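You operate a simulated robot arm through the tools that you are given. There is no shell and no other tool. Be economical: measure what you need, move in short steps, check, and stop when the job is done.

Carry out the task below with a simulated two-armed robot. There is one attempt and no reset: what you move stays moved.

TASK
Switch the brake lever off. Push the top drawer shut. Press the five key two times. Take the small black bin and put it on the top wire shelf. Put the blue job card on the shelf under the steel bench. Turn the eleventh tension dial to 200 g. Pick up the white tape from the tape rack with one hand, pass it to the other hand and put it on the shelf under the steel bench. Switch the tester switch on. Turn the red knob to 1. Open the black bin lid. Any order will do. The brake lever goes to its stop.

It is judged by the outcome, as a careful person would: the job done as asked, and still so three seconds after it is handed in. It fails if anything else is knocked over, pushed out of place, dropped, spilled or broken. Lids that push on must go on centred and level and be pressed home; caps that screw on are set level and turned clockwise until they are tight.

THE ROBOT
Two 7-joint arms with two-finger parallel grippers on one trunk, on a base that drives. Base frame: it is fixed to the floor where the robot stands at the start and does not move with it; the origin is under the middle of the robot, x ahead of it, y to its left, z up. Units: mm, degrees, N and s.
The left shoulder is at the start at [70, 130, 1187], the right one opposite. With the tool pointing down near the work surface each hand reaches from about 180 to 500 mm from the robot's upright axis, wherever it stands, measured 20 degrees to its own side. Places, roughly: black bin lid [900, -100, 600]; blue job card [-1250, 3250, 750]; brake lever [400, 0, 900]; eleventh tension dial [-3600, -900, 1300]; five key [-1000, 2200, 800]; red knob [-5300, 1100, 900]; shelf under the steel bench [-3700, 2600, 200]; small black bin (17x15x6 cm) [-1200, 3000, 900]; tester switch [-5200, 1000, 900]; top drawer [-600, 1200, 700]; top wire shelf [-2600, 3400, 900]; white tape [-4500, -250, 1000]. Payload 1.57 kg a hand.
The TCP of each hand is the grasp point between the finger pads, 30 mm short of the fingertips. In the tool frame z runs along the fingers and y along their closing line. The gripper opens to 80 mm. The fingers are 17 mm wide and 12 mm thick; the gripper's body (40 by 82 mm) begins 80 mm behind the TCP.
Orientation is told as [roll, pitch, yaw] about the base's x, y, z axes, in that order, counted from this pose: with the fingers straight down and closing along the base's y, the tool's x points along the base's -x, its y along +y and its z along -z.

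THE INTERFACE
- The arms move only by the tool jog_arm. It takes "left_steps", "right_steps" or both (then of equal length, played together; a hand with none holds still); each is a list of rows, each a list of 6 numbers: the shift along the tool's x, y, z in units of 20 mm (1.0 is 20 mm), then the turn, a rotation vector about the tool's x, y, z in units of 8 degrees (1.0 is 8 degrees). In form: [[dx, dy, dz, wx, wy, wz], ...]. A call has 1 to 20 rows; each row shifts and turns the commanded pose from where the row before left it, along the tool's axes as they then stand. "left_jaw" and "right_jaw" are, for a hand that has rows, the closure, from 0 (fully open) to 1 (shut), set as the call begins (left out, the last holds). A call with a number of a shift or a turn outside -1 to 1 is refused whole. A row lasts 0.2 s, in which the tool goes at most 50 mm and 8.6 degrees; a call with a longer step from one row to the next is refused whole, and so is a gripper value outside its range. Where a pose cannot be reached the arm comes as near as it can. A force on the tool above 40 N (or 10 N above the force at the start of the call, whichever is more), or a blocked arm, ends the call early, and 0.2 s more pass. The fingers move at their own pace (about 108 mm/s each) and stop on an object; they squeeze with about 40 N. The grip force told is the motor's: it shows also when the fingers shut on nothing. Time passes only in rows, and 0.2 s behind the last, so rows that do not move let the fingers close. It gives the time, the measured TCP pose, the force on the tool (base axes), the opening and the grip force at its end, in the units of the frame above (readings bear some noise), with the torque about the TCP (base axes, N m) and any sound that the robot's microphone picked up.
- Cameras (640 x 400 px; columns grow to the right, rows downward): "scene" is now at [121.9, -20.2, 1388.1]; the picture's right is [-0.30, -0.96, 0.00], its down [-0.77, 0.24, -0.59] and it looks along [0.56, -0.17, -0.81] (base axes); focal length 250 px, centre (320, 200). "left" rides on the left gripper at [72, 7, -122] in its tool frame; the picture's right is [-0.09, 1.00, 0.00], its down [-0.84, -0.08, -0.54] and it looks along [-0.54, -0.05, 0.84] (tool axes); focal length 238 px, centre (320, 200). "right" rides on the right gripper at [72, -7, -122] in its tool frame; the picture's right is [0.09, 1.00, 0.00], its down [-0.84, 0.08, -0.54] and it looks along [-0.54, 0.05, 0.84] (tool axes); focal length 238 px, centre (320, 200). There is no depth. A picture from a camera that has moved, and an enlarged one, comes with that camera's place and axes in the base frame and with its lens.
- camera(camera): a new picture of that camera. The clock stands still meanwhile.
- slide_trunk(by): slides the trunk up (or, below 0, down) by that many mm; the arms and the scene camera ride with it, the base frame stays. It gives what a move gives, with no picture.
- base_move(legs): drives the robot by 1 to 6 legs, each [ahead, left, turn to the left] in mm, mm and degrees, along the robot's own axes; the way and the turn of a leg run together, so that a leg with both is an arc; at most 1500 mm and 180 degrees a leg. The arms and the cameras ride along, it lands a little off, and it stops where it bumps. It gives what a move gives.
- head_to(pan, tilt): turns the head with the scene camera to pan (to the left, within 86 degrees either way) and tilt (down, from -29 to 69), counted from straight ahead of the robot. It gives what a move gives.
- zoom(camera, box): a new picture of the part [left, top, right, bottom] of that camera's present view, enlarged. The clock stands still meanwhile.
- hand_in(): hands the job in; it is judged then, once.

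Work in short steps. Places have to be worked out from the pictures, the camera data and where the tool is seen: move nearer, look again, correct. Check each grasp and each placing, and mend what went wrong. You have 207 turns and 190 pictures in all, those below and enlarged ones among them. Open the grippers and draw the arms clear of the work before you hand the job in, unless the task says otherwise; then end with one line.

The tools are called after "Emit:" by a JSON object that holds its "api" and its "payload". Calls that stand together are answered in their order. jog_arm: Moves the arms, as the interface text tells. Its arguments: {"type":"object","properties":{"left_steps":{"type":"array","items":{"type":"array","items":{"type":"number"}}},"left_jaw":{"type":"number"},"right_steps":{"type":"array","items":{"type":"array","items":{"type":"number"}}},"right_jaw":{"type":"number"}},"required":[]} The other tools are called the same way: slide_trunk (by) slides the trunk up or down; base_move (legs) drives the base; head_to (pan, tilt) turns the head that bears the scene camera; camera (camera) takes a picture; zoom (camera, box) takes an enlarged picture of a part of a camera's view; hand_in () hands the job in.

At the start:

```text
clock: 0.0
left_eef_pos: [325.6, 36.3, 1123.4]
left_tcp_rot: [-0.1, 0.0, 0.0]
left_force: [-0.3, 0.5, 0.0]
left_wrist_torque: [-0.02, 0.01, 0.0]
left_width: 79.8
left_grip_force: 0.1
right_eef_pos: [327.8, -189.3, 998.8]
right_tcp_rot: [-0.1, -0.1, 0.0]
right_force: [0.4, -0.7, -0.9]
right_wrist_torque: [-0.03, -0.02, -0.03]
right_width: 79.9
right_grip_force: 0.1
trunk travel left (down, up): [-825.0, 115.0]
robot x, y, heading: [-1.7, 0.4, 0.2]
head pan, tilt: [-17.2, 54.0]
```

scene: 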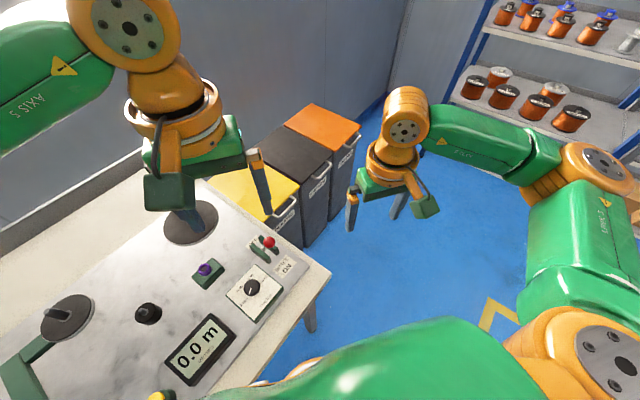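
right: 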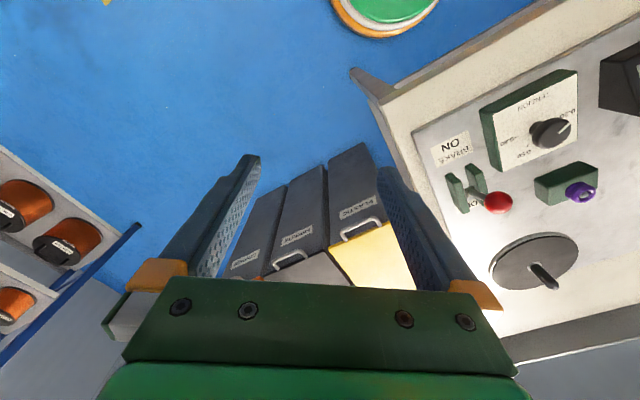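
left: 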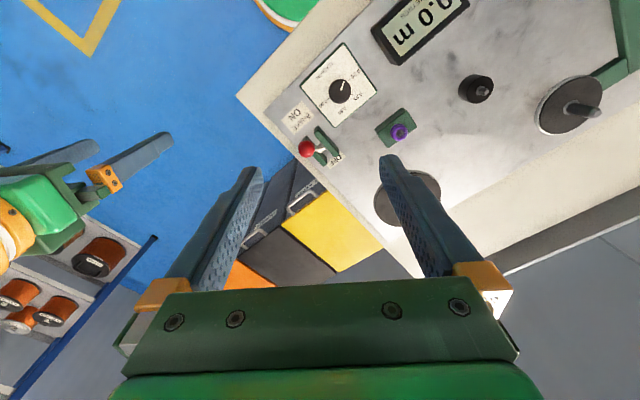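

I start with the brake lever; the scene shows a small red-tipped lever on the panel with ON/OFF labels, so I zoom in on it.

Emit:
{"api": "zoom", "payload": {"camera": "scene", "box": [180, 210, 320, 310]}}

Emit:
{"api": "zoom", "payload": {"camera": "left", "box": [270, 60, 410, 180]}}

```text
4.00 times, centred on (250, 260) of scene
camera zoom: at [121.9, -20.2, 1388.1], right [-0.3, -0.96, 0.0], down [-0.77, 0.24, -0.59], along [0.56, -0.17, -0.81], focal length 1002 px, centre (600, -40)
```

zoom: 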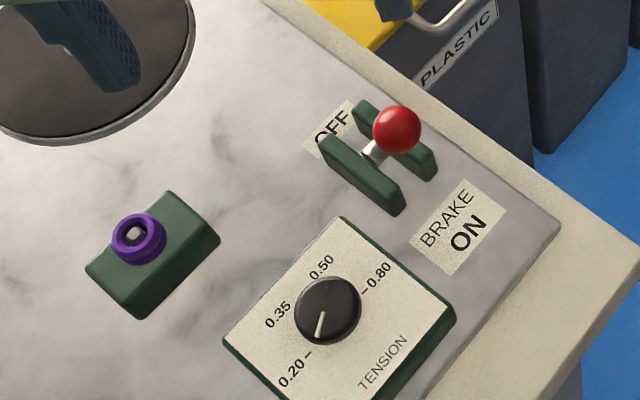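

```text
3.33 times, centred on (340, 120) of left
camera zoom: at [253.7, 42.4, 1244.8], right [0.09, 1.0, 0.0], down [0.84, -0.08, 0.54], along [0.54, -0.05, -0.84], focal length 794 px, centre (253, 467)
```

zoom: 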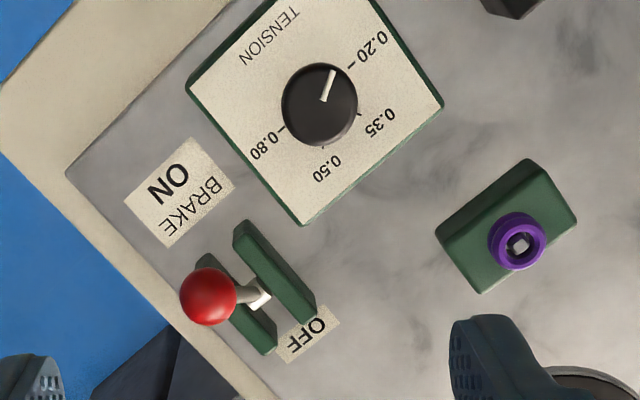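

The ball triangulates to about [371, 13, 927], pivot [393, 32, 865], leaning towards ON; OFF lies along [+0.82, +0.57]. I close the left hand and bring it down on the ON side of the ball.

Emit:
{"api": "jog_arm", "payload": {"left_steps": [[0, -0.9, 0, 0, 0, 0], [0, -0.9, 0, 0, 0, 0], [0, -0.8, 0, 0, 0, 0], [0, 0, 1, 0, 0, 0], [0, 0, 1, 0, 0, 0], [0, 0, 1, 0, 0, 0], [0, 0, 1, 0, 0, 0], [0, 0, 1, 0, 0, 0], [0, 0, 1, 0, 0, 0], [0, 0, 1, 0, 0, 0], [0, 0, 1, 0, 0, 0], [0, 0, 1, 0, 0, 0]], "left_jaw": 1}}

Emit:
{"api": "zoom", "payload": {"camera": "scene", "box": [180, 180, 340, 300]}}

Emit:
{"api": "camera", "payload": {"camera": "left"}}

```text
clock: 2.6
left_eef_pos: [325.5, -16.1, 943.1]
left_tcp_rot: [-0.1, 0.0, 0.1]
left_force: [-0.4, 0.7, 0.6]
left_wrist_torque: [0.01, 0.01, -0.01]
left_width: 0.0
left_grip_force: 21.1
right_eef_pos: [327.4, -190.5, 1000.5]
right_tcp_rot: [-0.1, 0.0, 0.0]
right_force: [1.1, -0.3, 0.5]
right_wrist_torque: [0.01, -0.01, -0.02]
right_width: 80.1
right_grip_force: 0.1
trunk travel left (down, up): [-825.0, 115.0]
robot x, y, heading: [2.1, -2.1, -0.0]
head pan, tilt: [-17.2, 54.0]
```

```text
3.33 times, centred on (260, 240) of scene
camera zoom: at [122.0, -20.2, 1388.1], right [-0.3, -0.96, 0.0], down [-0.77, 0.24, -0.59], along [0.56, -0.17, -0.81], focal length 835 px, centre (520, 67)
```

zoom: 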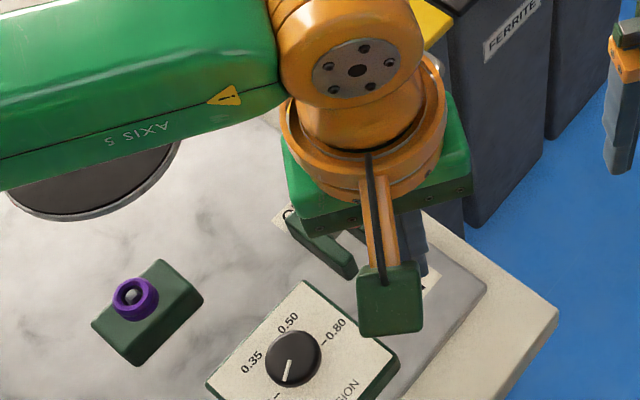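

```text
183 pictures are left
camera left: at [252.8, -9.4, 1065.0], right [0.09, 1.0, 0.0], down [0.84, -0.08, 0.54], along [0.54, -0.05, -0.84], focal length 238 px, centre (320, 200)
```

left: 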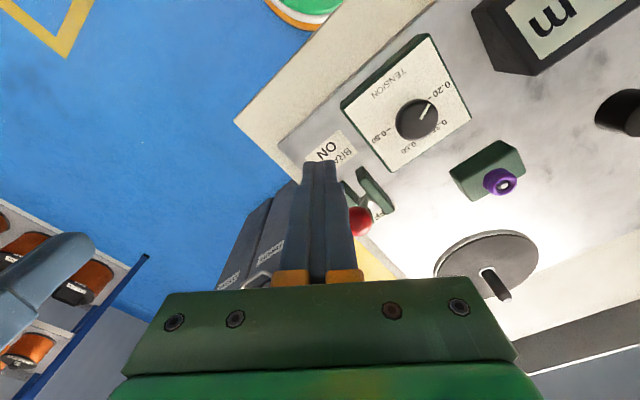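

The finger stands on the ON side of the ball, in line with the slot. I push towards OFF until it stops.

Emit:
{"api": "jog_arm", "payload": {"left_steps": [[-0.6, 0.42, 0, 0, 0, 0], [-0.6, 0.42, 0, 0, 0, 0], [-0.6, 0.42, 0, 0, 0, 0], [-0.6, 0.42, 0, 0, 0, 0], [-0.5, 0.35, 0, 0, 0, 0], [-0.5, 0.35, 0, 0, 0, 0], [-0.5, 0.35, 0, 0, 0, 0]]}}

Emit:
{"api": "camera", "payload": {"camera": "left"}}

```text
clock: 4.2
left_eef_pos: [403.8, 40.2, 942.6]
left_tcp_rot: [0.1, 0.0, 0.0]
left_force: [-0.1, 0.4, 0.2]
left_wrist_torque: [0.0, -0.02, -0.01]
left_width: 0.0
left_grip_force: 21.5
right_eef_pos: [327.6, -189.2, 1000.4]
right_tcp_rot: [0.1, 0.0, 0.0]
right_force: [-0.6, -0.4, 0.7]
right_wrist_torque: [0.03, 0.05, 0.02]
right_width: 80.0
right_grip_force: 0.1
trunk travel left (down, up): [-825.0, 115.0]
robot x, y, heading: [-0.4, 3.5, -0.1]
head pan, tilt: [-17.2, 54.0]
```

```text
182 pictures are left
camera left: at [331.7, 45.3, 1064.7], right [0.09, 1.0, 0.0], down [0.84, -0.08, 0.54], along [0.54, -0.05, -0.84], focal length 238 px, centre (320, 200)
```

left: 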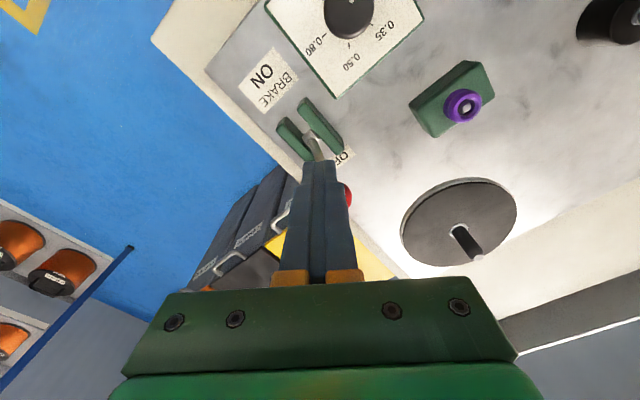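

The lever leans past the middle to OFF but no stop has been felt; I push on gently.

Emit:
{"api": "jog_arm", "payload": {"left_steps": [[-0.4, 0.28, 0, 0, 0, 0], [-0.4, 0.28, 0, 0, 0, 0], [-0.4, 0.28, 0, 0, 0, 0], [-0.4, 0.28, 0, 0, 0, 0]]}}

Emit:
{"api": "camera", "payload": {"camera": "left"}}

```text
clock: 5.2
left_eef_pos: [430.6, 58.0, 946.4]
left_tcp_rot: [0.2, -0.4, -0.1]
left_force: [-11.4, -6.0, 13.0]
left_wrist_torque: [-0.28, 0.28, -0.15]
left_width: 0.1
left_grip_force: 21.1
right_eef_pos: [322.7, -191.9, 1002.0]
right_tcp_rot: [0.2, -0.2, 0.0]
right_force: [0.5, -0.6, 0.3]
right_wrist_torque: [-0.01, 0.01, -0.03]
right_width: 80.0
right_grip_force: 0.0
trunk travel left (down, up): [-825.0, 115.0]
robot x, y, heading: [-2.1, -3.9, 0.1]
head pan, tilt: [-17.2, 54.0]
```

```text
181 pictures are left
camera left: at [357.3, 64.6, 1068.0], right [0.09, 1.0, 0.0], down [0.83, -0.08, 0.55], along [0.54, -0.05, -0.84], focal length 238 px, centre (320, 200)
```

left: 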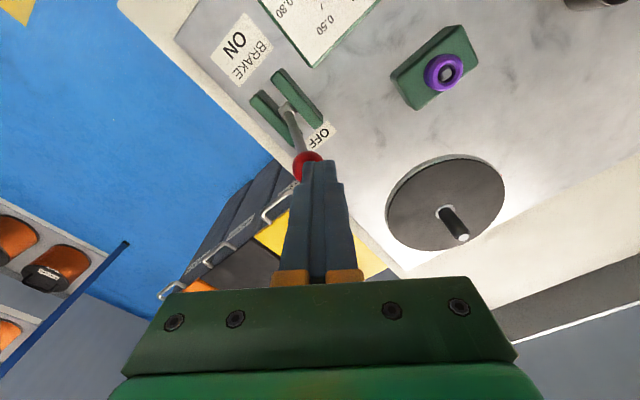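

Force now builds (≈18 N) and the finger rides up on the ball; I lift off and look to see how far the lever went.

Emit:
{"api": "jog_arm", "payload": {"left_steps": [[0.5, -0.35, -0.5, 0, 0, 0], [0.5, -0.35, -1, 0, 0, 0], [1, -0.7, -1, 0, 0, 0], [1, -0.7, -1, 0, 0, 0], [1, -0.7, 0, 0, 0, 0]]}}

Emit:
{"api": "zoom", "payload": {"camera": "left", "box": [260, 80, 420, 240]}}

```text
clock: 6.4
left_eef_pos: [353.5, 3.9, 1015.5]
left_tcp_rot: [0.0, 0.0, 0.0]
left_force: [0.4, -0.4, -0.5]
left_wrist_torque: [0.0, 0.0, 0.01]
left_width: 0.0
left_grip_force: 21.2
right_eef_pos: [328.1, -189.9, 1000.3]
right_tcp_rot: [0.1, 0.0, 0.0]
right_force: [-0.4, -1.4, 0.9]
right_wrist_torque: [0.01, 0.03, -0.05]
right_width: 80.2
right_grip_force: 0.0
trunk travel left (down, up): [-825.0, 115.0]
robot x, y, heading: [-2.8, -4.9, 0.3]
head pan, tilt: [-17.2, 54.0]
```

```text
2.50 times, centred on (340, 160) of left
camera zoom: at [281.0, 10.2, 1136.5], right [0.09, 1.0, 0.0], down [0.84, -0.08, 0.54], along [0.54, -0.05, -0.84], focal length 596 px, centre (270, 300)
```

zoom: 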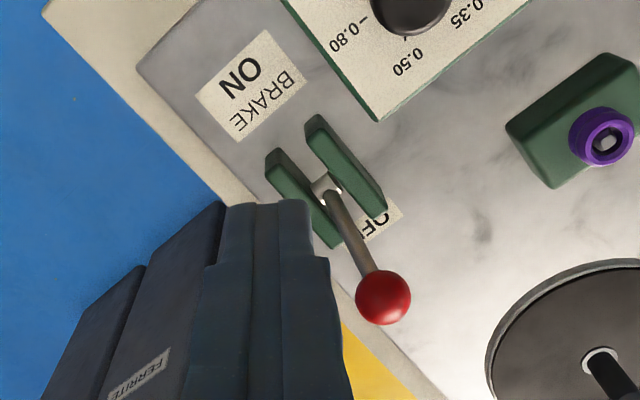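

The lever now leans about 35–40° to OFF, but the last contact was high on the ball. I go lower and push once more to be sure it is on its stop.

Emit:
{"api": "jog_arm", "payload": {"left_steps": [[0, 0, 1, 0, 0, 0], [0, 0, 1, 0, 0, 0], [0, 0, 1, 0, 0, 0], [0, 0, 1, 0, 0, 0], [0, 0, 0.2, 0, 0, 0], [-0.8, 0.5, 0, 0, 0, 0], [-0.8, 0.5, 0, 0, 0, 0], [-0.4, 0.25, 0, 0, 0, 0], [-0.4, 0.25, 0, 0, 0, 0], [-0.4, 0.25, 0, 0, 0, 0], [-0.4, 0.25, 0, 0, 0, 0], [-0.4, 0.25, 0, 0, 0, 0], [-0.4, 0.25, 0, 0, 0, 0]]}}

Emit:
{"api": "zoom", "payload": {"camera": "left", "box": [240, 80, 400, 180]}}

```text
clock: 9.0
left_eef_pos: [415.6, 42.2, 930.0]
left_tcp_rot: [-0.4, 0.8, -0.6]
left_force: [-20.2, -12.6, 8.1]
left_wrist_torque: [-0.15, 0.54, -0.06]
left_width: 0.0
left_grip_force: 21.9
right_eef_pos: [319.8, -192.4, 1001.1]
right_tcp_rot: [0.1, -0.4, -0.2]
right_force: [0.1, 0.9, -0.3]
right_wrist_torque: [-0.07, 0.02, -0.01]
right_width: 80.1
right_grip_force: 0.1
trunk travel left (down, up): [-825.0, 115.0]
robot x, y, heading: [-0.1, 1.3, -0.3]
head pan, tilt: [-17.2, 54.0]
stopped in row 13 (left hand): the force on the tool passed its limit at 46 N (the readings are from after the stop); the commanded pose is now the measured one
```

```text
4.00 times, centred on (320, 130) of left
camera zoom: at [344.3, 49.9, 1053.0], right [0.1, 0.99, -0.01], down [0.84, -0.08, 0.53], along [0.53, -0.06, -0.85], focal length 953 px, centre (320, 480)
```

zoom: 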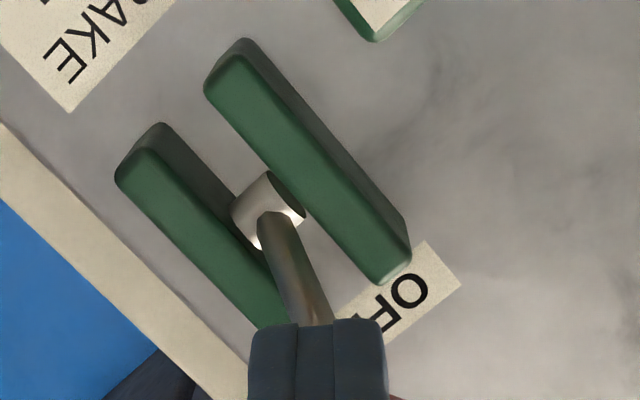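

The lever is against a hard stop at OFF. I retract the left arm up and look at the bins with the head.

Emit:
{"api": "jog_arm", "payload": {"left_steps": [[1, -0.6, 0, 0, 0, 0], [1, -0.6, -1, 0, 0, 0], [0.5, 0, -1, 0, 0, 0], [0.5, 0, -1, 0, 0, 0], [0.5, 1, -1, 0, 0, 0], [0.5, 1, -1, 0, 0, 0], [0, 1, -1, 0, 0, 0], [0, 1, -1, 0, 0, 0], [0, 1, -1, 0, 0, 0], [0, 1, -1, 0, 0, 0], [0, 1, -1, 0, 0, 0]]}}

Emit:
{"api": "head_to", "payload": {"pan": -10, "tilt": 40}}

Emit:
{"api": "camera", "payload": {"camera": "scene"}}

```text
clock: 11.4
left_eef_pos: [344.7, 163.0, 1127.1]
left_tcp_rot: [-0.2, 0.7, -0.3]
left_force: [-0.2, 0.3, 0.0]
left_wrist_torque: [0.02, -0.01, -0.03]
left_width: 0.1
left_grip_force: 21.2
right_eef_pos: [325.4, -189.2, 999.8]
right_tcp_rot: [0.1, -0.1, 0.0]
right_force: [0.1, 0.7, -0.1]
right_wrist_torque: [0.01, -0.02, 0.01]
right_width: 79.8
right_grip_force: 0.1
trunk travel left (down, up): [-825.0, 115.0]
robot x, y, heading: [1.6, -0.9, -0.2]
head pan, tilt: [-17.2, 54.0]
```

```text
clock: 12.2
left_eef_pos: [345.1, 161.3, 1126.1]
left_tcp_rot: [-0.2, 0.9, -0.3]
left_force: [-0.4, 1.0, -1.1]
left_wrist_torque: [0.02, 0.02, 0.01]
left_width: 0.0
left_grip_force: 21.4
right_eef_pos: [327.1, -189.6, 999.3]
right_tcp_rot: [0.0, 0.1, -0.1]
right_force: [0.3, 0.3, 0.1]
right_wrist_torque: [0.01, -0.02, 0.04]
right_width: 80.2
right_grip_force: 0.1
trunk travel left (down, up): [-825.0, 115.0]
robot x, y, heading: [-0.7, 0.5, 0.1]
head pan, tilt: [-10.0, 40.0]
```

```text
178 pictures are left
camera scene: at [135.1, -13.7, 1407.5], right [-0.18, -0.98, 0.0], down [-0.63, 0.11, -0.77], along [0.75, -0.13, -0.64], focal length 250 px, centre (320, 200)
```

scene: 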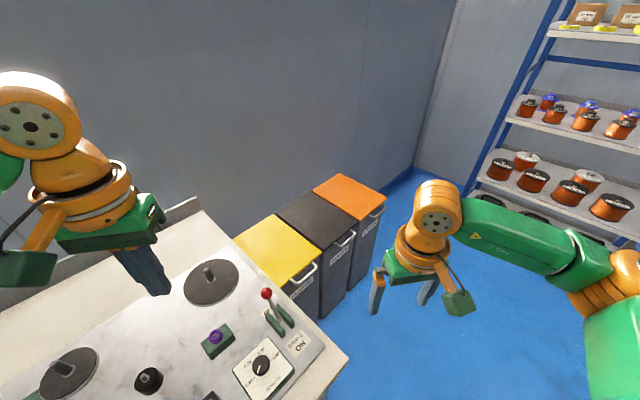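

The black bin is the middle one; its lid spans about [770..1140, -300..40] with the handle bar at its front near [800, -215, 600], facing direction [-0.87, -0.5]. I drive to the front of it, turned 30° left, clear of the table corner.

Emit:
{"api": "base_move", "payload": {"legs": [[0, -470, 0], [330, 0, 0], [0, 0, 30]]}}

Emit:
{"api": "head_to", "payload": {"pan": 0, "tilt": 50}}

Emit:
{"api": "camera", "payload": {"camera": "scene"}}

```text
clock: 18.2
left_eef_pos: [557.1, -160.8, 1127.6]
left_tcp_rot: [-0.1, 0.8, 28.9]
left_force: [-0.2, 0.0, -0.2]
left_wrist_torque: [0.01, 0.01, 0.0]
left_width: 0.2
left_grip_force: 21.6
right_eef_pos: [712.1, -477.6, 999.9]
right_tcp_rot: [0.1, 0.0, 29.2]
right_force: [0.8, -0.3, -0.1]
right_wrist_torque: [0.01, 0.0, 0.01]
right_width: 80.0
right_grip_force: 0.1
trunk travel left (down, up): [-825.0, 115.0]
robot x, y, heading: [331.0, -469.6, 29.4]
head pan, tilt: [-10.0, 40.0]
```

```text
clock: 19.0
left_eef_pos: [556.7, -161.3, 1127.5]
left_tcp_rot: [-0.2, 0.8, 28.8]
left_force: [1.1, -0.6, 0.5]
left_wrist_torque: [-0.02, -0.03, -0.01]
left_width: 0.1
left_grip_force: 21.5
right_eef_pos: [711.3, -476.5, 999.3]
right_tcp_rot: [-0.1, 0.0, 29.2]
right_force: [-0.2, -1.3, -0.1]
right_wrist_torque: [-0.02, 0.0, 0.01]
right_width: 80.1
right_grip_force: 0.1
trunk travel left (down, up): [-825.0, 115.0]
robot x, y, heading: [333.4, -472.7, 29.5]
head pan, tilt: [0.0, 50.0]
```

```text
177 pictures are left
camera scene: at [445.8, -407.7, 1393.4], right [0.49, -0.87, 0.0], down [-0.67, -0.37, -0.64], along [0.56, 0.31, -0.77], focal length 250 px, centre (320, 200)
```

scene: 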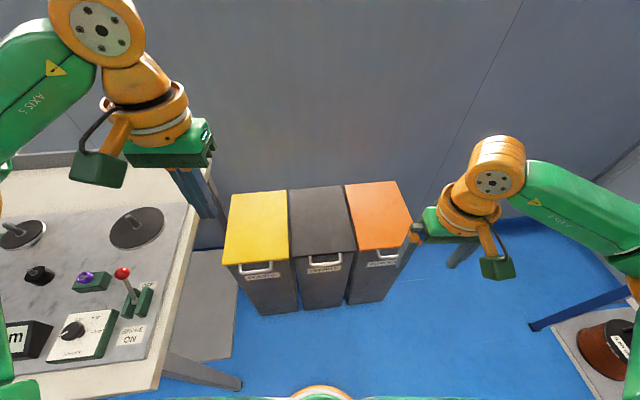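

The robot is squarely before the bins. I zoom in on the black bin's handle.

Emit:
{"api": "zoom", "payload": {"camera": "scene", "box": [275, 180, 375, 290]}}

Emit:
{"api": "zoom", "payload": {"camera": "right", "box": [220, 100, 640, 400]}}

```text
3.64 times, centred on (325, 235) of scene
camera zoom: at [445.8, -407.7, 1393.4], right [0.49, -0.87, 0.0], down [-0.67, -0.37, -0.64], along [0.56, 0.31, -0.77], focal length 911 px, centre (302, 73)
```

zoom: 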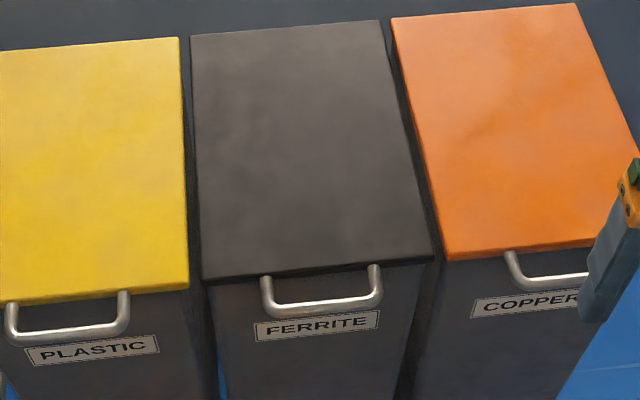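

```text
1.33 times, centred on (430, 250) of right
camera zoom: at [652.4, -518.4, 1122.4], right [-0.57, 0.82, 0.0], down [0.69, 0.48, 0.54], along [0.45, 0.31, -0.84], focal length 318 px, centre (173, 133)
```

zoom: 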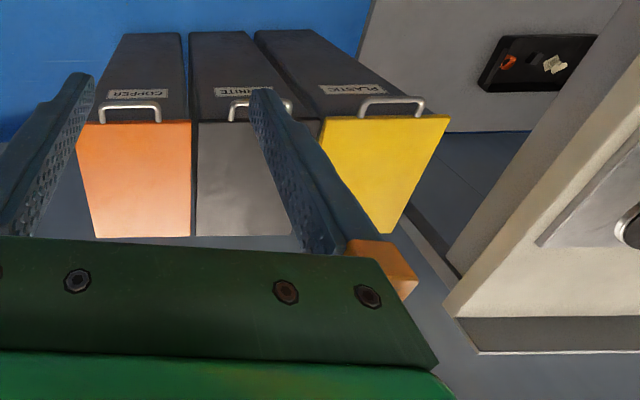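

The bar centre triangulates to about [777, -245, 628], i.e. ~498 ahead, 21 right of the robot. I'll hook it from below with forward-pointing closed fingers: first lift the left hand out of the way and shift the right hand, then lower the trunk.

Emit:
{"api": "jog_arm", "payload": {"left_steps": [[0, 0.3, -1, 0, 0, 0], [0, 0.3, -1, 0, 0, 0], [0, 0.3, -1, 0, 0, 0], [0, 0.3, -1, 0, 0, 0], [0, 0.3, -1, 0, 0, 0], [0, 0.3, 0, 0, 0, 0], [0, 0, 0, 0, 0, 0], [0, 0, 0, 0, 0, 0], [0, 0, 0, 0, 0, 0]], "right_steps": [[-0.5, 1, 0, 0, 0, 0], [-0.5, 1, 0, 0, 0, 0], [-0.5, 1, 0, 0, 0, 0], [-0.5, 1, 0, 0, 0, 0], [-0.5, 1, 0, 0, 0, 0], [-0.5, 1, 0, 0, 0, 0], [-0.5, 1, 0, 0, 0, 0], [-0.5, 1, 0, 0, 0, 0], [0, 0.4, 0, 0, 0, 0]], "right_jaw": 1}}

Emit:
{"api": "slide_trunk", "payload": {"by": -200}}

Emit:
{"api": "jog_arm", "payload": {"right_steps": [[0, 0, 0, 0, -1, 0], [0, 0, 0, 0, -1, 0], [0, 0, 0, 0, -1, 0], [0, 0, 0, 0, -1, 0], [0, 0, 0, 0, -1, 0], [0, 0, 0, 0, -1, 0], [0, 0, 0, 0, -1, 0], [0, 0, 0, 0, -1, 0], [0, 0, 0, 0, -1, 0], [0, 0, 0, 0, -1, 0]]}}

Emit:
{"api": "camera", "payload": {"camera": "scene"}}

```text
clock: 21.0
left_eef_pos: [539.5, -129.0, 1227.4]
left_tcp_rot: [-0.2, 0.8, 28.9]
left_force: [-1.0, 0.4, 0.2]
left_wrist_torque: [0.01, 0.0, -0.01]
left_width: 0.2
left_grip_force: 21.2
right_eef_pos: [699.3, -290.1, 999.1]
right_tcp_rot: [0.0, 0.1, 29.2]
right_force: [-0.5, -0.5, 0.1]
right_wrist_torque: [0.01, -0.04, 0.02]
right_width: 0.0
right_grip_force: 21.0
trunk travel left (down, up): [-825.0, 115.0]
robot x, y, heading: [333.1, -467.7, 29.2]
head pan, tilt: [0.0, 50.0]
```

```text
clock: 23.1
left_eef_pos: [540.1, -127.8, 1027.4]
left_tcp_rot: [-0.1, 0.8, 28.9]
left_force: [0.1, 0.8, 0.0]
left_wrist_torque: [0.01, 0.0, -0.01]
left_width: 0.1
left_grip_force: 20.8
right_eef_pos: [700.4, -289.7, 798.7]
right_tcp_rot: [-0.1, 0.1, 29.3]
right_force: [0.7, 0.5, -1.5]
right_wrist_torque: [0.02, -0.02, 0.01]
right_width: 0.1
right_grip_force: 21.7
trunk travel left (down, up): [-625.0, 315.0]
robot x, y, heading: [336.7, -472.4, 29.2]
head pan, tilt: [0.0, 50.0]
```

```text
clock: 25.3
left_eef_pos: [538.5, -128.6, 1027.1]
left_tcp_rot: [-0.2, 0.8, 29.0]
left_force: [0.1, 0.4, 0.3]
left_wrist_torque: [-0.01, 0.01, 0.0]
left_width: 0.0
left_grip_force: 21.0
right_eef_pos: [700.2, -290.0, 799.1]
right_tcp_rot: [0.1, -80.2, 29.1]
right_force: [-0.5, -0.1, 0.1]
right_wrist_torque: [-0.01, 0.03, -0.01]
right_width: 0.0
right_grip_force: 21.5
trunk travel left (down, up): [-625.0, 315.0]
robot x, y, heading: [333.2, -472.0, 29.1]
head pan, tilt: [0.0, 50.0]
```

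```text
174 pictures are left
camera scene: at [445.4, -407.2, 1193.4], right [0.49, -0.87, 0.0], down [-0.67, -0.37, -0.64], along [0.56, 0.31, -0.77], focal length 250 px, centre (320, 200)
```

scene: 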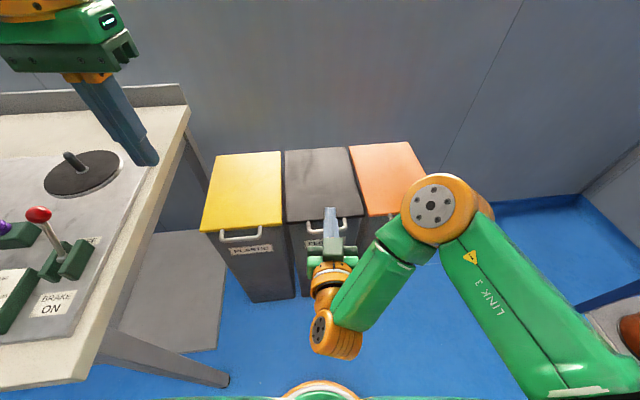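

Fingers point ahead with the tip ~60 mm short of the bar and in line laterally. I lower straight down about 205 mm to below bar height.

Emit:
{"api": "jog_arm", "payload": {"right_steps": [[0.985, 0, 0.17, 0, 0, 0], [0.985, 0, 0.17, 0, 0, 0], [0.985, 0, 0.17, 0, 0, 0], [0.985, 0, 0.17, 0, 0, 0], [0.985, 0, 0.17, 0, 0, 0], [0.985, 0, 0.17, 0, 0, 0], [0.985, 0, 0.17, 0, 0, 0], [0.985, 0, 0.17, 0, 0, 0], [0.985, 0, 0.17, 0, 0, 0], [0.985, 0, 0.17, 0, 0, 0], [0.3, 0, 0.05, 0, -1, 0]]}}

Emit:
{"api": "camera", "payload": {"camera": "right"}}

Emit:
{"api": "zoom", "payload": {"camera": "scene", "box": [240, 130, 420, 330]}}

```text
clock: 27.7
left_eef_pos: [539.5, -127.6, 1027.4]
left_tcp_rot: [-0.3, 0.8, 28.9]
left_force: [0.4, -0.5, 0.1]
left_wrist_torque: [-0.01, 0.04, -0.03]
left_width: 0.2
left_grip_force: 20.8
right_eef_pos: [674.1, -254.9, 762.4]
right_tcp_rot: [-0.2, -87.2, 28.8]
right_force: [-0.4, -0.4, 0.8]
right_wrist_torque: [0.01, 0.0, 0.03]
right_width: 0.1
right_grip_force: 21.6
right hand out of reach, approached as far as the arm can: row 3, 4, 5, 6, 7, 8, 9, 10, 11
trunk travel left (down, up): [-625.0, 315.0]
robot x, y, heading: [332.6, -470.2, 29.1]
head pan, tilt: [0.0, 50.0]
```

```text
173 pictures are left
camera right: at [567.6, -323.3, 696.8], right [-0.48, 0.87, -0.09], down [-0.48, -0.17, 0.86], along [0.73, 0.46, 0.5], focal length 238 px, centre (320, 200)
```

right: 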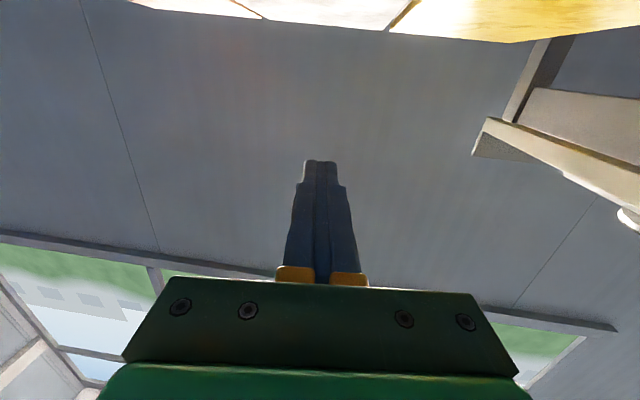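

```text
2.00 times, centred on (330, 230) of scene
camera zoom: at [445.6, -407.9, 1193.4], right [0.49, -0.87, 0.0], down [-0.67, -0.37, -0.64], along [0.56, 0.31, -0.77], focal length 501 px, centre (300, 140)
```

zoom: 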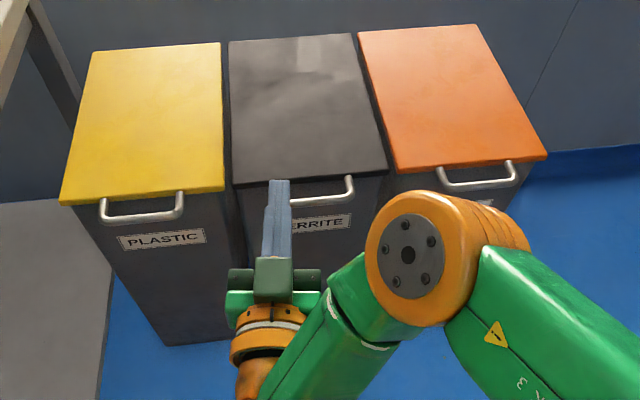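

The forward-pointing pose needs a lower shoulder. Before lowering the trunk more I check the left arm's clearance over the table.

Emit:
{"api": "head_to", "payload": {"pan": 60, "tilt": 35}}

Emit:
{"api": "camera", "payload": {"camera": "scene"}}

```text
clock: 29.0
left_eef_pos: [539.5, -127.4, 1027.2]
left_tcp_rot: [-0.2, 0.8, 29.0]
left_force: [-0.3, 0.1, -0.3]
left_wrist_torque: [-0.01, 0.04, 0.01]
left_width: 0.0
left_grip_force: 21.4
right_eef_pos: [673.7, -255.4, 761.0]
right_tcp_rot: [0.0, -87.2, 28.7]
right_force: [-0.3, 0.2, 1.0]
right_wrist_torque: [0.0, -0.01, -0.01]
right_width: 0.0
right_grip_force: 20.9
trunk travel left (down, up): [-625.0, 315.0]
robot x, y, heading: [336.3, -470.0, 29.4]
head pan, tilt: [60.0, 35.0]
```

```text
171 pictures are left
camera scene: at [379.9, -357.1, 1215.1], right [1.0, -0.02, 0.0], down [-0.01, -0.57, -0.82], along [0.01, 0.82, -0.57], focal length 250 px, centre (320, 200)
```

scene: 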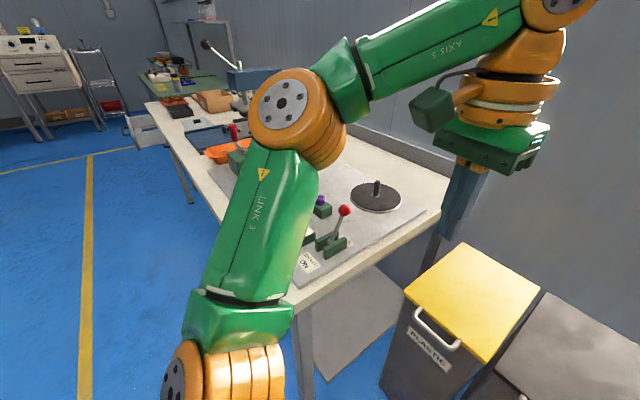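

The left elbow hangs over the lever panel, so lowering here is risky. I'll swap roles: retract the right hand to its side, drive 150 mm right, and use the left arm on the handle.

Emit:
{"api": "jog_arm", "payload": {"right_steps": [[-1, 0, 0, 0, 0, 0], [-1, 0, 0, 0, 0, 0], [-1, 0, 0, 0, 0, 0], [-1, 0, 0, 0, 0, 0], [-1, 0, 0, 0, 0, 0], [-1, 0, 0, 0, 0, 0], [-1, 0, 0, 0, 0, 0], [-1, 0, 0, 0, 0, 0]]}}

Emit:
{"api": "jog_arm", "payload": {"right_steps": [[0, -0.5, 0, 0, 1, 0], [0, -0.5, 0, 0, 1, 0], [0, -0.5, 0, 0, 1, 0], [0, -0.5, 0, 0, 1, 0], [0, -0.5, 0, 0, 1, 0], [0, -0.5, 0, 0, 1, 0], [0, -0.5, 0, 0, 1, 0], [0, -0.5, 0, 0, 1, 0], [0, -1, 0, 0, 1, 0], [0, -1, 0, 0, 1, 0], [0, -1, 0, 0, 0.9, 0], [0, -1, -1, 0, 0, 0], [0, -1, -1, 0, 0, 0]]}}

```text
clock: 30.8
left_eef_pos: [538.4, -128.9, 1027.3]
left_tcp_rot: [-0.2, 0.7, 28.9]
left_force: [1.1, -1.0, 0.6]
left_wrist_torque: [-0.01, 0.02, 0.02]
left_width: 0.0
left_grip_force: 21.2
right_eef_pos: [679.4, -254.3, 923.1]
right_tcp_rot: [0.7, -88.0, 28.4]
right_force: [0.0, 0.3, 0.4]
right_wrist_torque: [0.01, 0.0, 0.02]
right_width: 0.0
right_grip_force: 21.4
trunk travel left (down, up): [-625.0, 315.0]
robot x, y, heading: [330.1, -469.1, 29.0]
head pan, tilt: [60.0, 35.0]
```

```text
clock: 33.6
left_eef_pos: [539.8, -129.0, 1028.0]
left_tcp_rot: [-0.2, 0.8, 29.0]
left_force: [0.5, 0.0, 0.3]
left_wrist_torque: [-0.01, -0.01, -0.02]
left_width: 0.0
left_grip_force: 21.3
right_eef_pos: [766.9, -412.9, 960.7]
right_tcp_rot: [0.1, -0.8, 29.2]
right_force: [0.8, -0.5, 0.0]
right_wrist_torque: [0.0, -0.01, -0.01]
right_width: 0.0
right_grip_force: 21.3
trunk travel left (down, up): [-625.0, 315.0]
robot x, y, heading: [333.4, -469.7, 29.1]
head pan, tilt: [60.0, 35.0]
```

Right hand is back at its side. I drive 150 mm right, pitch the left hand forward over the handle line, and check.

Emit:
{"api": "base_move", "payload": {"legs": [[0, -160, 0]]}}

Emit:
{"api": "jog_arm", "payload": {"left_steps": [[-0.5, -0.6, 0, 0, 0, 0], [-0.5, -0.6, 0, 0, 0, 0], [-0.5, -0.6, 0, 0, 0, 0], [-0.5, -0.6, 0, 0, 0, 0], [-0.5, -0.6, 0, 0, 0, 0], [-0.5, 0, 0, 0, -1, 0], [0, 0, 0, 0, -1, 0], [0, 0, 0, 0, -1, 0], [0, 0, 0, 0, -1, 0], [0, 0, 0, 0, -1, 0], [0, 0, 0, 0, -1, 0], [0, 0, 0, 0, -1, 0], [0, 0, 0, 0, -1, 0], [0, 0, 0, 0, -1, 0], [0, 0, 0, 0, -1, 0], [0, 0, 0, 0, -1, 0]], "right_steps": [[0.3, -0.3, 0, 0, 0, 0], [0.3, -0.3, 0, 0, 0, 0], [0.3, -0.3, 0, 0, 0, 0], [0.3, -0.3, 0, 0, 0, 0], [0.3, -0.3, 0, 0, 0, 0], [0.3, -0.3, 0, 0, 0, 0], [0.3, -0.3, 0, 0, 0, 0], [0.3, -0.3, 0, 0, 0, 0], [0, 0, 0, 0, 0, 0], [0, 0, 0, 0, 0, 0], [0, 0, 0, 0, 0, 0], [0, 0, 0, 0, 0, 0], [0, 0, 0, 0, 0, 0], [0, 0, 0, 0, 0, 0], [0, 0, 0, 0, 0, 0], [0, 0, 0, 0, 0, 0]]}}

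Emit:
{"api": "head_to", "payload": {"pan": 30, "tilt": 50}}

Emit:
{"api": "camera", "payload": {"camera": "scene"}}

```text
clock: 35.0
left_eef_pos: [616.2, -268.1, 1026.6]
left_tcp_rot: [-0.3, 0.8, 29.1]
left_force: [0.1, 0.2, -0.9]
left_wrist_torque: [0.0, -0.01, -0.01]
left_width: 0.0
left_grip_force: 21.3
right_eef_pos: [843.4, -549.7, 961.2]
right_tcp_rot: [-0.1, -0.9, 29.2]
right_force: [0.3, -0.1, 0.8]
right_wrist_torque: [-0.01, 0.02, 0.0]
right_width: 0.1
right_grip_force: 21.5
trunk travel left (down, up): [-625.0, 315.0]
robot x, y, heading: [410.1, -610.8, 29.0]
head pan, tilt: [60.0, 35.0]
```

```text
clock: 38.5
left_eef_pos: [726.4, -285.6, 1041.1]
left_tcp_rot: [-4.9, -87.1, 33.9]
left_force: [0.0, -0.5, 0.2]
left_wrist_torque: [-0.01, 0.01, 0.0]
left_width: 0.0
left_grip_force: 21.0
left hand out of reach, approached as far as the arm can: row 15, 16
right_eef_pos: [827.8, -615.0, 958.0]
right_tcp_rot: [0.1, -0.7, 29.2]
right_force: [0.2, 0.0, -0.6]
right_wrist_torque: [-0.04, 0.02, 0.01]
right_width: 0.4
right_grip_force: 21.1
trunk travel left (down, up): [-625.0, 315.0]
robot x, y, heading: [410.8, -610.9, 29.5]
head pan, tilt: [60.0, 35.0]
```

```text
clock: 39.4
left_eef_pos: [726.4, -286.7, 1041.6]
left_tcp_rot: [-3.8, -87.1, 32.9]
left_force: [-0.4, 0.1, -0.1]
left_wrist_torque: [-0.01, 0.01, 0.01]
left_width: 0.1
left_grip_force: 20.6
right_eef_pos: [826.5, -615.2, 958.7]
right_tcp_rot: [0.1, -0.8, 29.2]
right_force: [-0.3, 0.6, -0.1]
right_wrist_torque: [0.0, -0.02, 0.02]
right_width: 0.0
right_grip_force: 21.9
trunk travel left (down, up): [-625.0, 315.0]
robot x, y, heading: [412.5, -613.1, 29.2]
head pan, tilt: [30.0, 50.0]
```

```text
170 pictures are left
camera scene: at [496.2, -519.4, 1193.4], right [0.86, -0.51, 0.0], down [-0.39, -0.66, -0.64], along [0.33, 0.55, -0.77], focal length 250 px, centre (320, 200)
```

scene: 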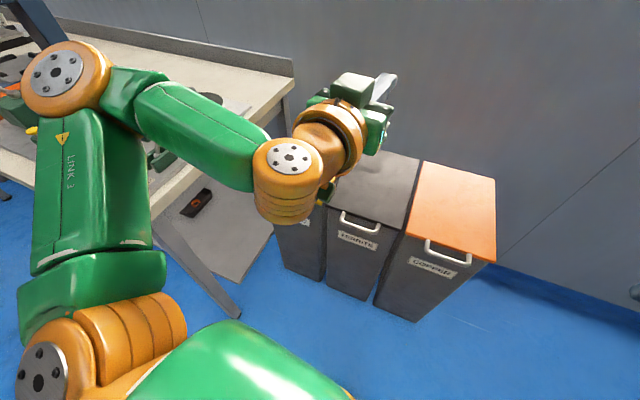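

The left hand is now pitched forward above the handle; elbow is still high. I lower the hand 200 mm with the arm and look again.

Emit:
{"api": "jog_arm", "payload": {"left_steps": [[1, 0, 0, 0, 0, 0], [1, 0, 0, 0, 0, 0], [1, 0, 0, 0, 0, 0], [1, 0, 0, 0, 0, 0], [1, 0, 0, 0, 0, 0], [1, 0, 0, 0, 0, 0], [1, 0, 0, 0, 0, 0], [1, 0, 0, 0, 0, 0], [1, 0, 0, 0, 0, 0], [1, 0, 0, 0, 0, 0], [1, 0, 0, 0, 0, 0], [1, 0, 0, 0, 0, 0]]}}

Emit:
{"api": "camera", "payload": {"camera": "scene"}}

```text
clock: 42.0
left_eef_pos: [747.3, -354.6, 840.7]
left_tcp_rot: [-3.3, -87.0, 32.3]
left_force: [-0.7, -0.2, -0.4]
left_wrist_torque: [0.02, 0.02, 0.0]
left_width: 0.0
left_grip_force: 20.9
left hand out of reach, approached as far as the arm can: row 1, 2, 4, 5, 6, 7, 8, 9, 10, 11, 12
right_eef_pos: [826.2, -615.2, 959.7]
right_tcp_rot: [0.0, -0.8, 29.2]
right_force: [-0.1, 0.2, 0.4]
right_wrist_torque: [0.0, -0.04, 0.02]
right_width: 0.0
right_grip_force: 21.5
trunk travel left (down, up): [-625.0, 315.0]
robot x, y, heading: [408.9, -611.2, 29.3]
head pan, tilt: [30.0, 50.0]
```

```text
169 pictures are left
camera scene: at [496.7, -519.7, 1193.4], right [0.86, -0.51, 0.0], down [-0.39, -0.66, -0.64], along [0.33, 0.55, -0.77], focal length 250 px, centre (320, 200)
```

scene: 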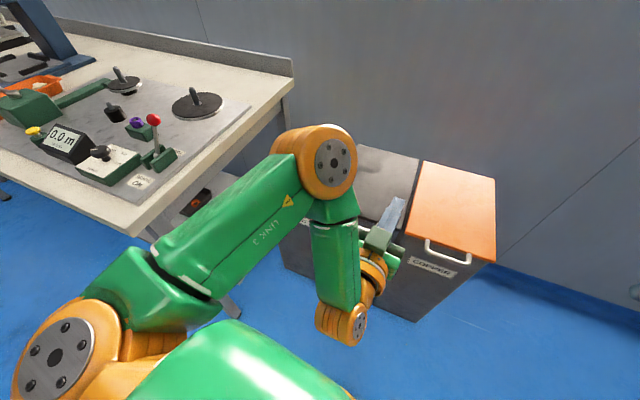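

The arm is now wholly clear of the table. I slide the trunk down 240 mm and shift the hand left toward the handle line.

Emit:
{"api": "slide_trunk", "payload": {"by": -240}}

Emit:
{"api": "jog_arm", "payload": {"left_steps": [[0, 1, 0, 0, 0, 0], [0, 1, 0, 0, 0, 0], [0, 1, 0, 0, 0, 0], [0, 1, 0, 0, 0, 0]]}}

Emit:
{"api": "camera", "payload": {"camera": "scene"}}

Emit:
{"api": "camera", "payload": {"camera": "left"}}

```text
clock: 44.5
left_eef_pos: [747.0, -355.2, 601.0]
left_tcp_rot: [-3.3, -87.0, 32.4]
left_force: [0.0, 0.7, 0.0]
left_wrist_torque: [-0.01, 0.03, 0.0]
left_width: 0.0
left_grip_force: 21.4
right_eef_pos: [826.6, -615.6, 720.7]
right_tcp_rot: [0.0, -0.8, 29.2]
right_force: [0.2, -1.5, 0.5]
right_wrist_torque: [-0.01, -0.05, 0.02]
right_width: 0.1
right_grip_force: 21.3
trunk travel left (down, up): [-385.0, 555.0]
robot x, y, heading: [409.7, -612.0, 29.0]
head pan, tilt: [30.0, 50.0]
```

```text
clock: 45.5
left_eef_pos: [729.6, -334.6, 636.6]
left_tcp_rot: [-3.3, -86.9, 32.4]
left_force: [0.3, 0.0, -0.3]
left_wrist_torque: [-0.04, 0.02, 0.0]
left_width: 0.0
left_grip_force: 21.7
left hand out of reach, approached as far as the arm can: row 1, 2, 3, 4
right_eef_pos: [825.1, -615.2, 718.7]
right_tcp_rot: [0.0, -0.7, 29.1]
right_force: [0.0, -0.7, 0.8]
right_wrist_torque: [-0.01, -0.02, 0.03]
right_width: 0.0
right_grip_force: 20.9
trunk travel left (down, up): [-385.0, 555.0]
robot x, y, heading: [410.4, -616.3, 29.3]
head pan, tilt: [30.0, 50.0]
```

```text
168 pictures are left
camera scene: at [496.2, -519.6, 953.4], right [0.86, -0.51, 0.0], down [-0.39, -0.66, -0.64], along [0.33, 0.55, -0.77], focal length 250 px, centre (320, 200)
```

scene: 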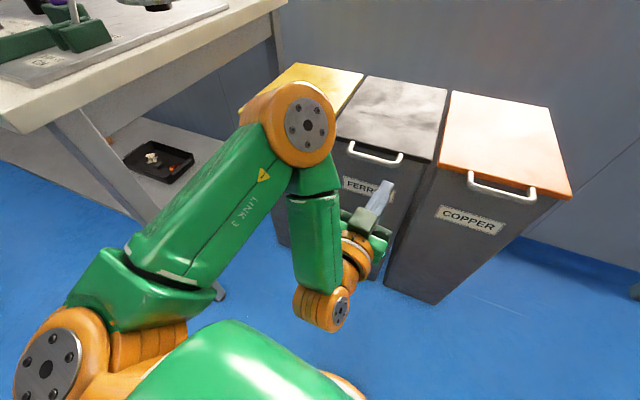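

```text
167 pictures are left
camera left: at [615.6, -391.3, 569.7], right [-0.48, 0.87, 0.09], down [-0.4, -0.31, 0.86], along [0.78, 0.38, 0.49], focal length 238 px, centre (320, 200)
```

left: 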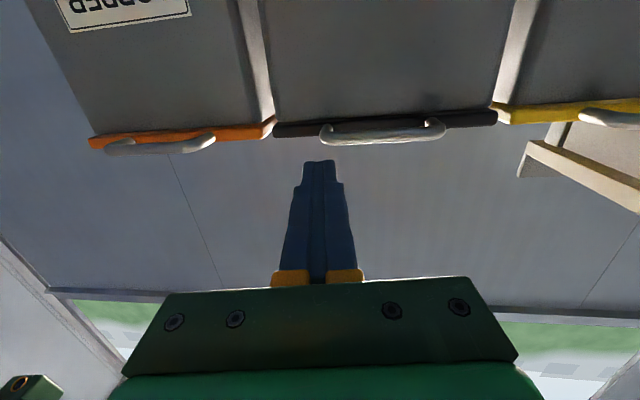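

The camera confirms the handle at about [777, -244, 626]; the finger is 85 short, 55 to its right and too high. The arm is at a lateral limit, so I use trunk and base: down 45, left 56.

Emit:
{"api": "slide_trunk", "payload": {"by": -47}}

Emit:
{"api": "base_move", "payload": {"legs": [[0, 56, 0], [30, 0, 0]]}}

Emit:
{"api": "camera", "payload": {"camera": "left"}}

```text
clock: 46.4
left_eef_pos: [728.6, -335.6, 588.9]
left_tcp_rot: [-3.1, -86.9, 32.4]
left_force: [0.9, -0.1, -0.5]
left_wrist_torque: [-0.01, 0.01, 0.02]
left_width: 0.0
left_grip_force: 21.6
right_eef_pos: [826.5, -615.6, 672.6]
right_tcp_rot: [0.0, -0.9, 29.2]
right_force: [0.5, -0.1, 0.5]
right_wrist_torque: [-0.01, 0.02, -0.03]
right_width: 0.1
right_grip_force: 21.6
trunk travel left (down, up): [-338.0, 602.0]
robot x, y, heading: [413.1, -610.1, 29.2]
head pan, tilt: [30.0, 50.0]
```

```text
clock: 47.8
left_eef_pos: [729.4, -272.0, 588.0]
left_tcp_rot: [-3.3, -86.9, 32.4]
left_force: [-0.6, 0.4, 0.5]
left_wrist_torque: [0.01, 0.01, 0.03]
left_width: 0.0
left_grip_force: 21.2
right_eef_pos: [824.0, -551.2, 673.6]
right_tcp_rot: [0.0, -0.8, 29.2]
right_force: [-0.1, 0.8, 0.7]
right_wrist_torque: [0.0, 0.01, 0.0]
right_width: 0.0
right_grip_force: 21.7
trunk travel left (down, up): [-338.0, 602.0]
robot x, y, heading: [409.5, -545.6, 29.1]
head pan, tilt: [30.0, 50.0]
```

```text
166 pictures are left
camera left: at [614.3, -327.3, 522.4], right [-0.48, 0.87, 0.09], down [-0.4, -0.31, 0.87], along [0.78, 0.38, 0.49], focal length 238 px, centre (320, 200)
```

left: 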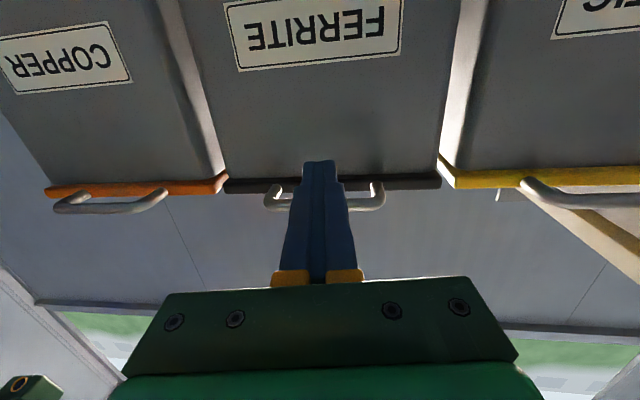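

Finger is centred below the handle. I advance 45 mm so its tip passes under the bar, then lift 70 mm with the trunk.

Emit:
{"api": "base_move", "payload": {"legs": [[46, 0, 0]]}}

Emit:
{"api": "slide_trunk", "payload": {"by": 75}}

Emit:
{"api": "camera", "payload": {"camera": "left"}}

```text
clock: 48.7
left_eef_pos: [768.8, -250.5, 588.9]
left_tcp_rot: [-2.9, -86.9, 32.3]
left_force: [-0.5, 0.0, 0.4]
left_wrist_torque: [-0.04, -0.02, 0.04]
left_width: 0.1
left_grip_force: 20.8
right_eef_pos: [865.0, -528.8, 671.8]
right_tcp_rot: [0.1, -0.8, 29.1]
right_force: [0.1, -0.1, -0.1]
right_wrist_torque: [-0.04, 0.01, -0.01]
right_width: 0.1
right_grip_force: 21.3
trunk travel left (down, up): [-338.0, 602.0]
robot x, y, heading: [449.4, -528.4, 29.3]
head pan, tilt: [30.0, 50.0]
```

```text
clock: 49.8
left_eef_pos: [767.6, -248.2, 663.2]
left_tcp_rot: [-3.1, -86.9, 32.3]
left_force: [-1.1, -0.1, -2.3]
left_wrist_torque: [-0.01, 0.0, 0.0]
left_width: 0.0
left_grip_force: 21.4
right_eef_pos: [865.0, -529.3, 747.3]
right_tcp_rot: [0.0, -0.8, 29.2]
right_force: [-0.1, 0.2, 0.1]
right_wrist_torque: [-0.03, -0.01, 0.0]
right_width: 0.0
right_grip_force: 21.3
trunk travel left (down, up): [-413.0, 527.0]
robot x, y, heading: [450.6, -524.8, 29.2]
head pan, tilt: [30.0, 50.0]
```

```text
165 pictures are left
camera left: at [654.8, -304.7, 597.5], right [-0.48, 0.87, 0.09], down [-0.4, -0.31, 0.87], along [0.78, 0.38, 0.49], focal length 238 px, centre (320, 200)
```

left: 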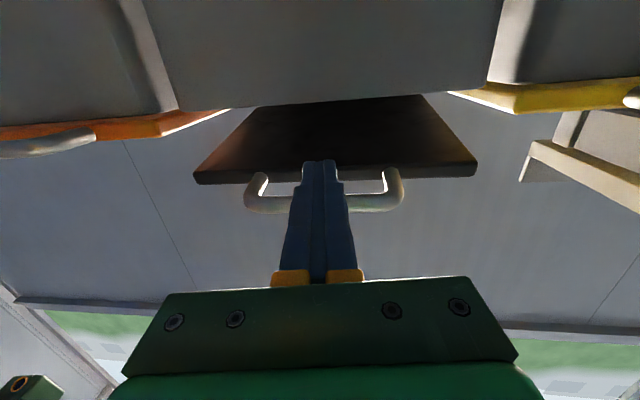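

The lid is rising on the finger. I alternate advancing and lifting to follow the arc.

Emit:
{"api": "base_move", "payload": {"legs": [[40, 0, 0]]}}

Emit:
{"api": "slide_trunk", "payload": {"by": 80}}

Emit:
{"api": "base_move", "payload": {"legs": [[40, 0, 0]]}}

Emit:
{"api": "slide_trunk", "payload": {"by": 70}}

Emit:
{"api": "camera", "payload": {"camera": "left"}}

Emit:
{"api": "camera", "payload": {"camera": "scene"}}

```text
clock: 50.6
left_eef_pos: [777.4, -243.5, 663.0]
left_tcp_rot: [-1.2, -86.7, 30.1]
left_force: [-18.0, -10.3, 0.4]
left_wrist_torque: [0.05, -0.06, 0.21]
left_width: 0.1
left_grip_force: 21.4
right_eef_pos: [877.2, -522.1, 749.0]
right_tcp_rot: [0.0, -1.1, 29.2]
right_force: [-0.6, 0.0, 0.5]
right_wrist_torque: [-0.04, 0.0, 0.01]
right_width: 0.2
right_grip_force: 21.0
trunk travel left (down, up): [-413.0, 527.0]
robot x, y, heading: [464.5, -519.6, 29.1]
head pan, tilt: [30.0, 50.0]
stopped in leg 1: the force on the tool passed its limit at 114 N (the readings are from after the stop); the commanded pose is now the measured one
```

```text
clock: 51.8
left_eef_pos: [781.1, -241.8, 741.8]
left_tcp_rot: [-1.3, -86.5, 30.4]
left_force: [0.8, -0.1, -2.6]
left_wrist_torque: [-0.02, 0.03, -0.01]
left_width: 0.1
left_grip_force: 20.9
right_eef_pos: [881.2, -520.2, 827.3]
right_tcp_rot: [-0.1, -0.7, 29.2]
right_force: [0.0, -1.5, -0.4]
right_wrist_torque: [-0.01, -0.04, -0.01]
right_width: 0.0
right_grip_force: 21.0
trunk travel left (down, up): [-493.0, 447.0]
robot x, y, heading: [463.7, -517.3, 29.3]
head pan, tilt: [30.0, 50.0]
```

```text
clock: 52.7
left_eef_pos: [795.1, -234.7, 746.1]
left_tcp_rot: [-1.5, -87.3, 30.5]
left_force: [-17.2, -9.6, 5.5]
left_wrist_torque: [0.11, -0.08, 0.22]
left_width: 0.0
left_grip_force: 21.8
right_eef_pos: [895.6, -511.8, 829.8]
right_tcp_rot: [-0.1, -1.2, 29.3]
right_force: [-0.3, 0.3, -0.3]
right_wrist_torque: [-0.03, 0.05, 0.01]
right_width: 0.2
right_grip_force: 21.2
trunk travel left (down, up): [-493.0, 447.0]
robot x, y, heading: [487.6, -505.6, 29.4]
head pan, tilt: [30.0, 50.0]
stopped in leg 1: the force on the tool passed its limit at 107 N (the readings are from after the stop); the commanded pose is now the measured one
```

```text
clock: 53.8
left_eef_pos: [798.7, -231.1, 814.2]
left_tcp_rot: [-1.4, -87.0, 30.4]
left_force: [-0.5, -1.0, -1.1]
left_wrist_torque: [-0.02, 0.02, -0.01]
left_width: 0.0
left_grip_force: 21.1
right_eef_pos: [899.7, -509.2, 896.8]
right_tcp_rot: [-0.1, -0.8, 29.3]
right_force: [-0.1, 0.7, 0.1]
right_wrist_torque: [0.0, 0.03, -0.02]
right_width: 0.1
right_grip_force: 20.8
trunk travel left (down, up): [-563.0, 377.0]
robot x, y, heading: [483.9, -505.1, 29.4]
head pan, tilt: [30.0, 50.0]
```

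```text
164 pictures are left
camera left: at [685.2, -287.1, 748.6], right [-0.48, 0.87, 0.09], down [-0.4, -0.31, 0.86], along [0.78, 0.38, 0.49], focal length 238 px, centre (320, 200)
```

left: 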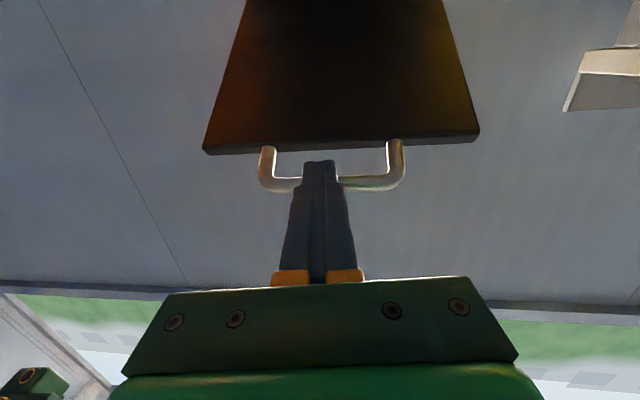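

```text
163 pictures are left
camera scene: at [569.1, -413.8, 1131.5], right [0.86, -0.51, 0.0], down [-0.39, -0.66, -0.64], along [0.33, 0.55, -0.77], focal length 250 px, centre (320, 200)
```

scene: 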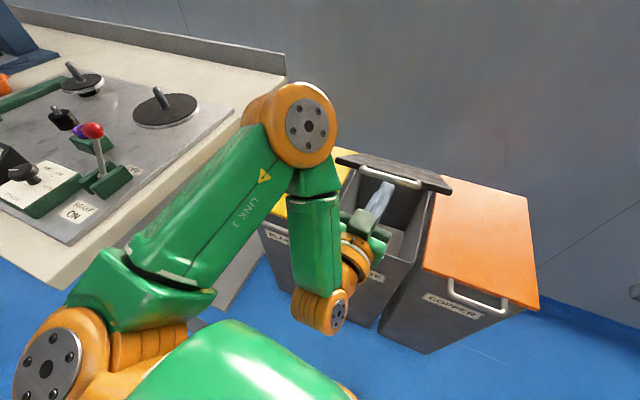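

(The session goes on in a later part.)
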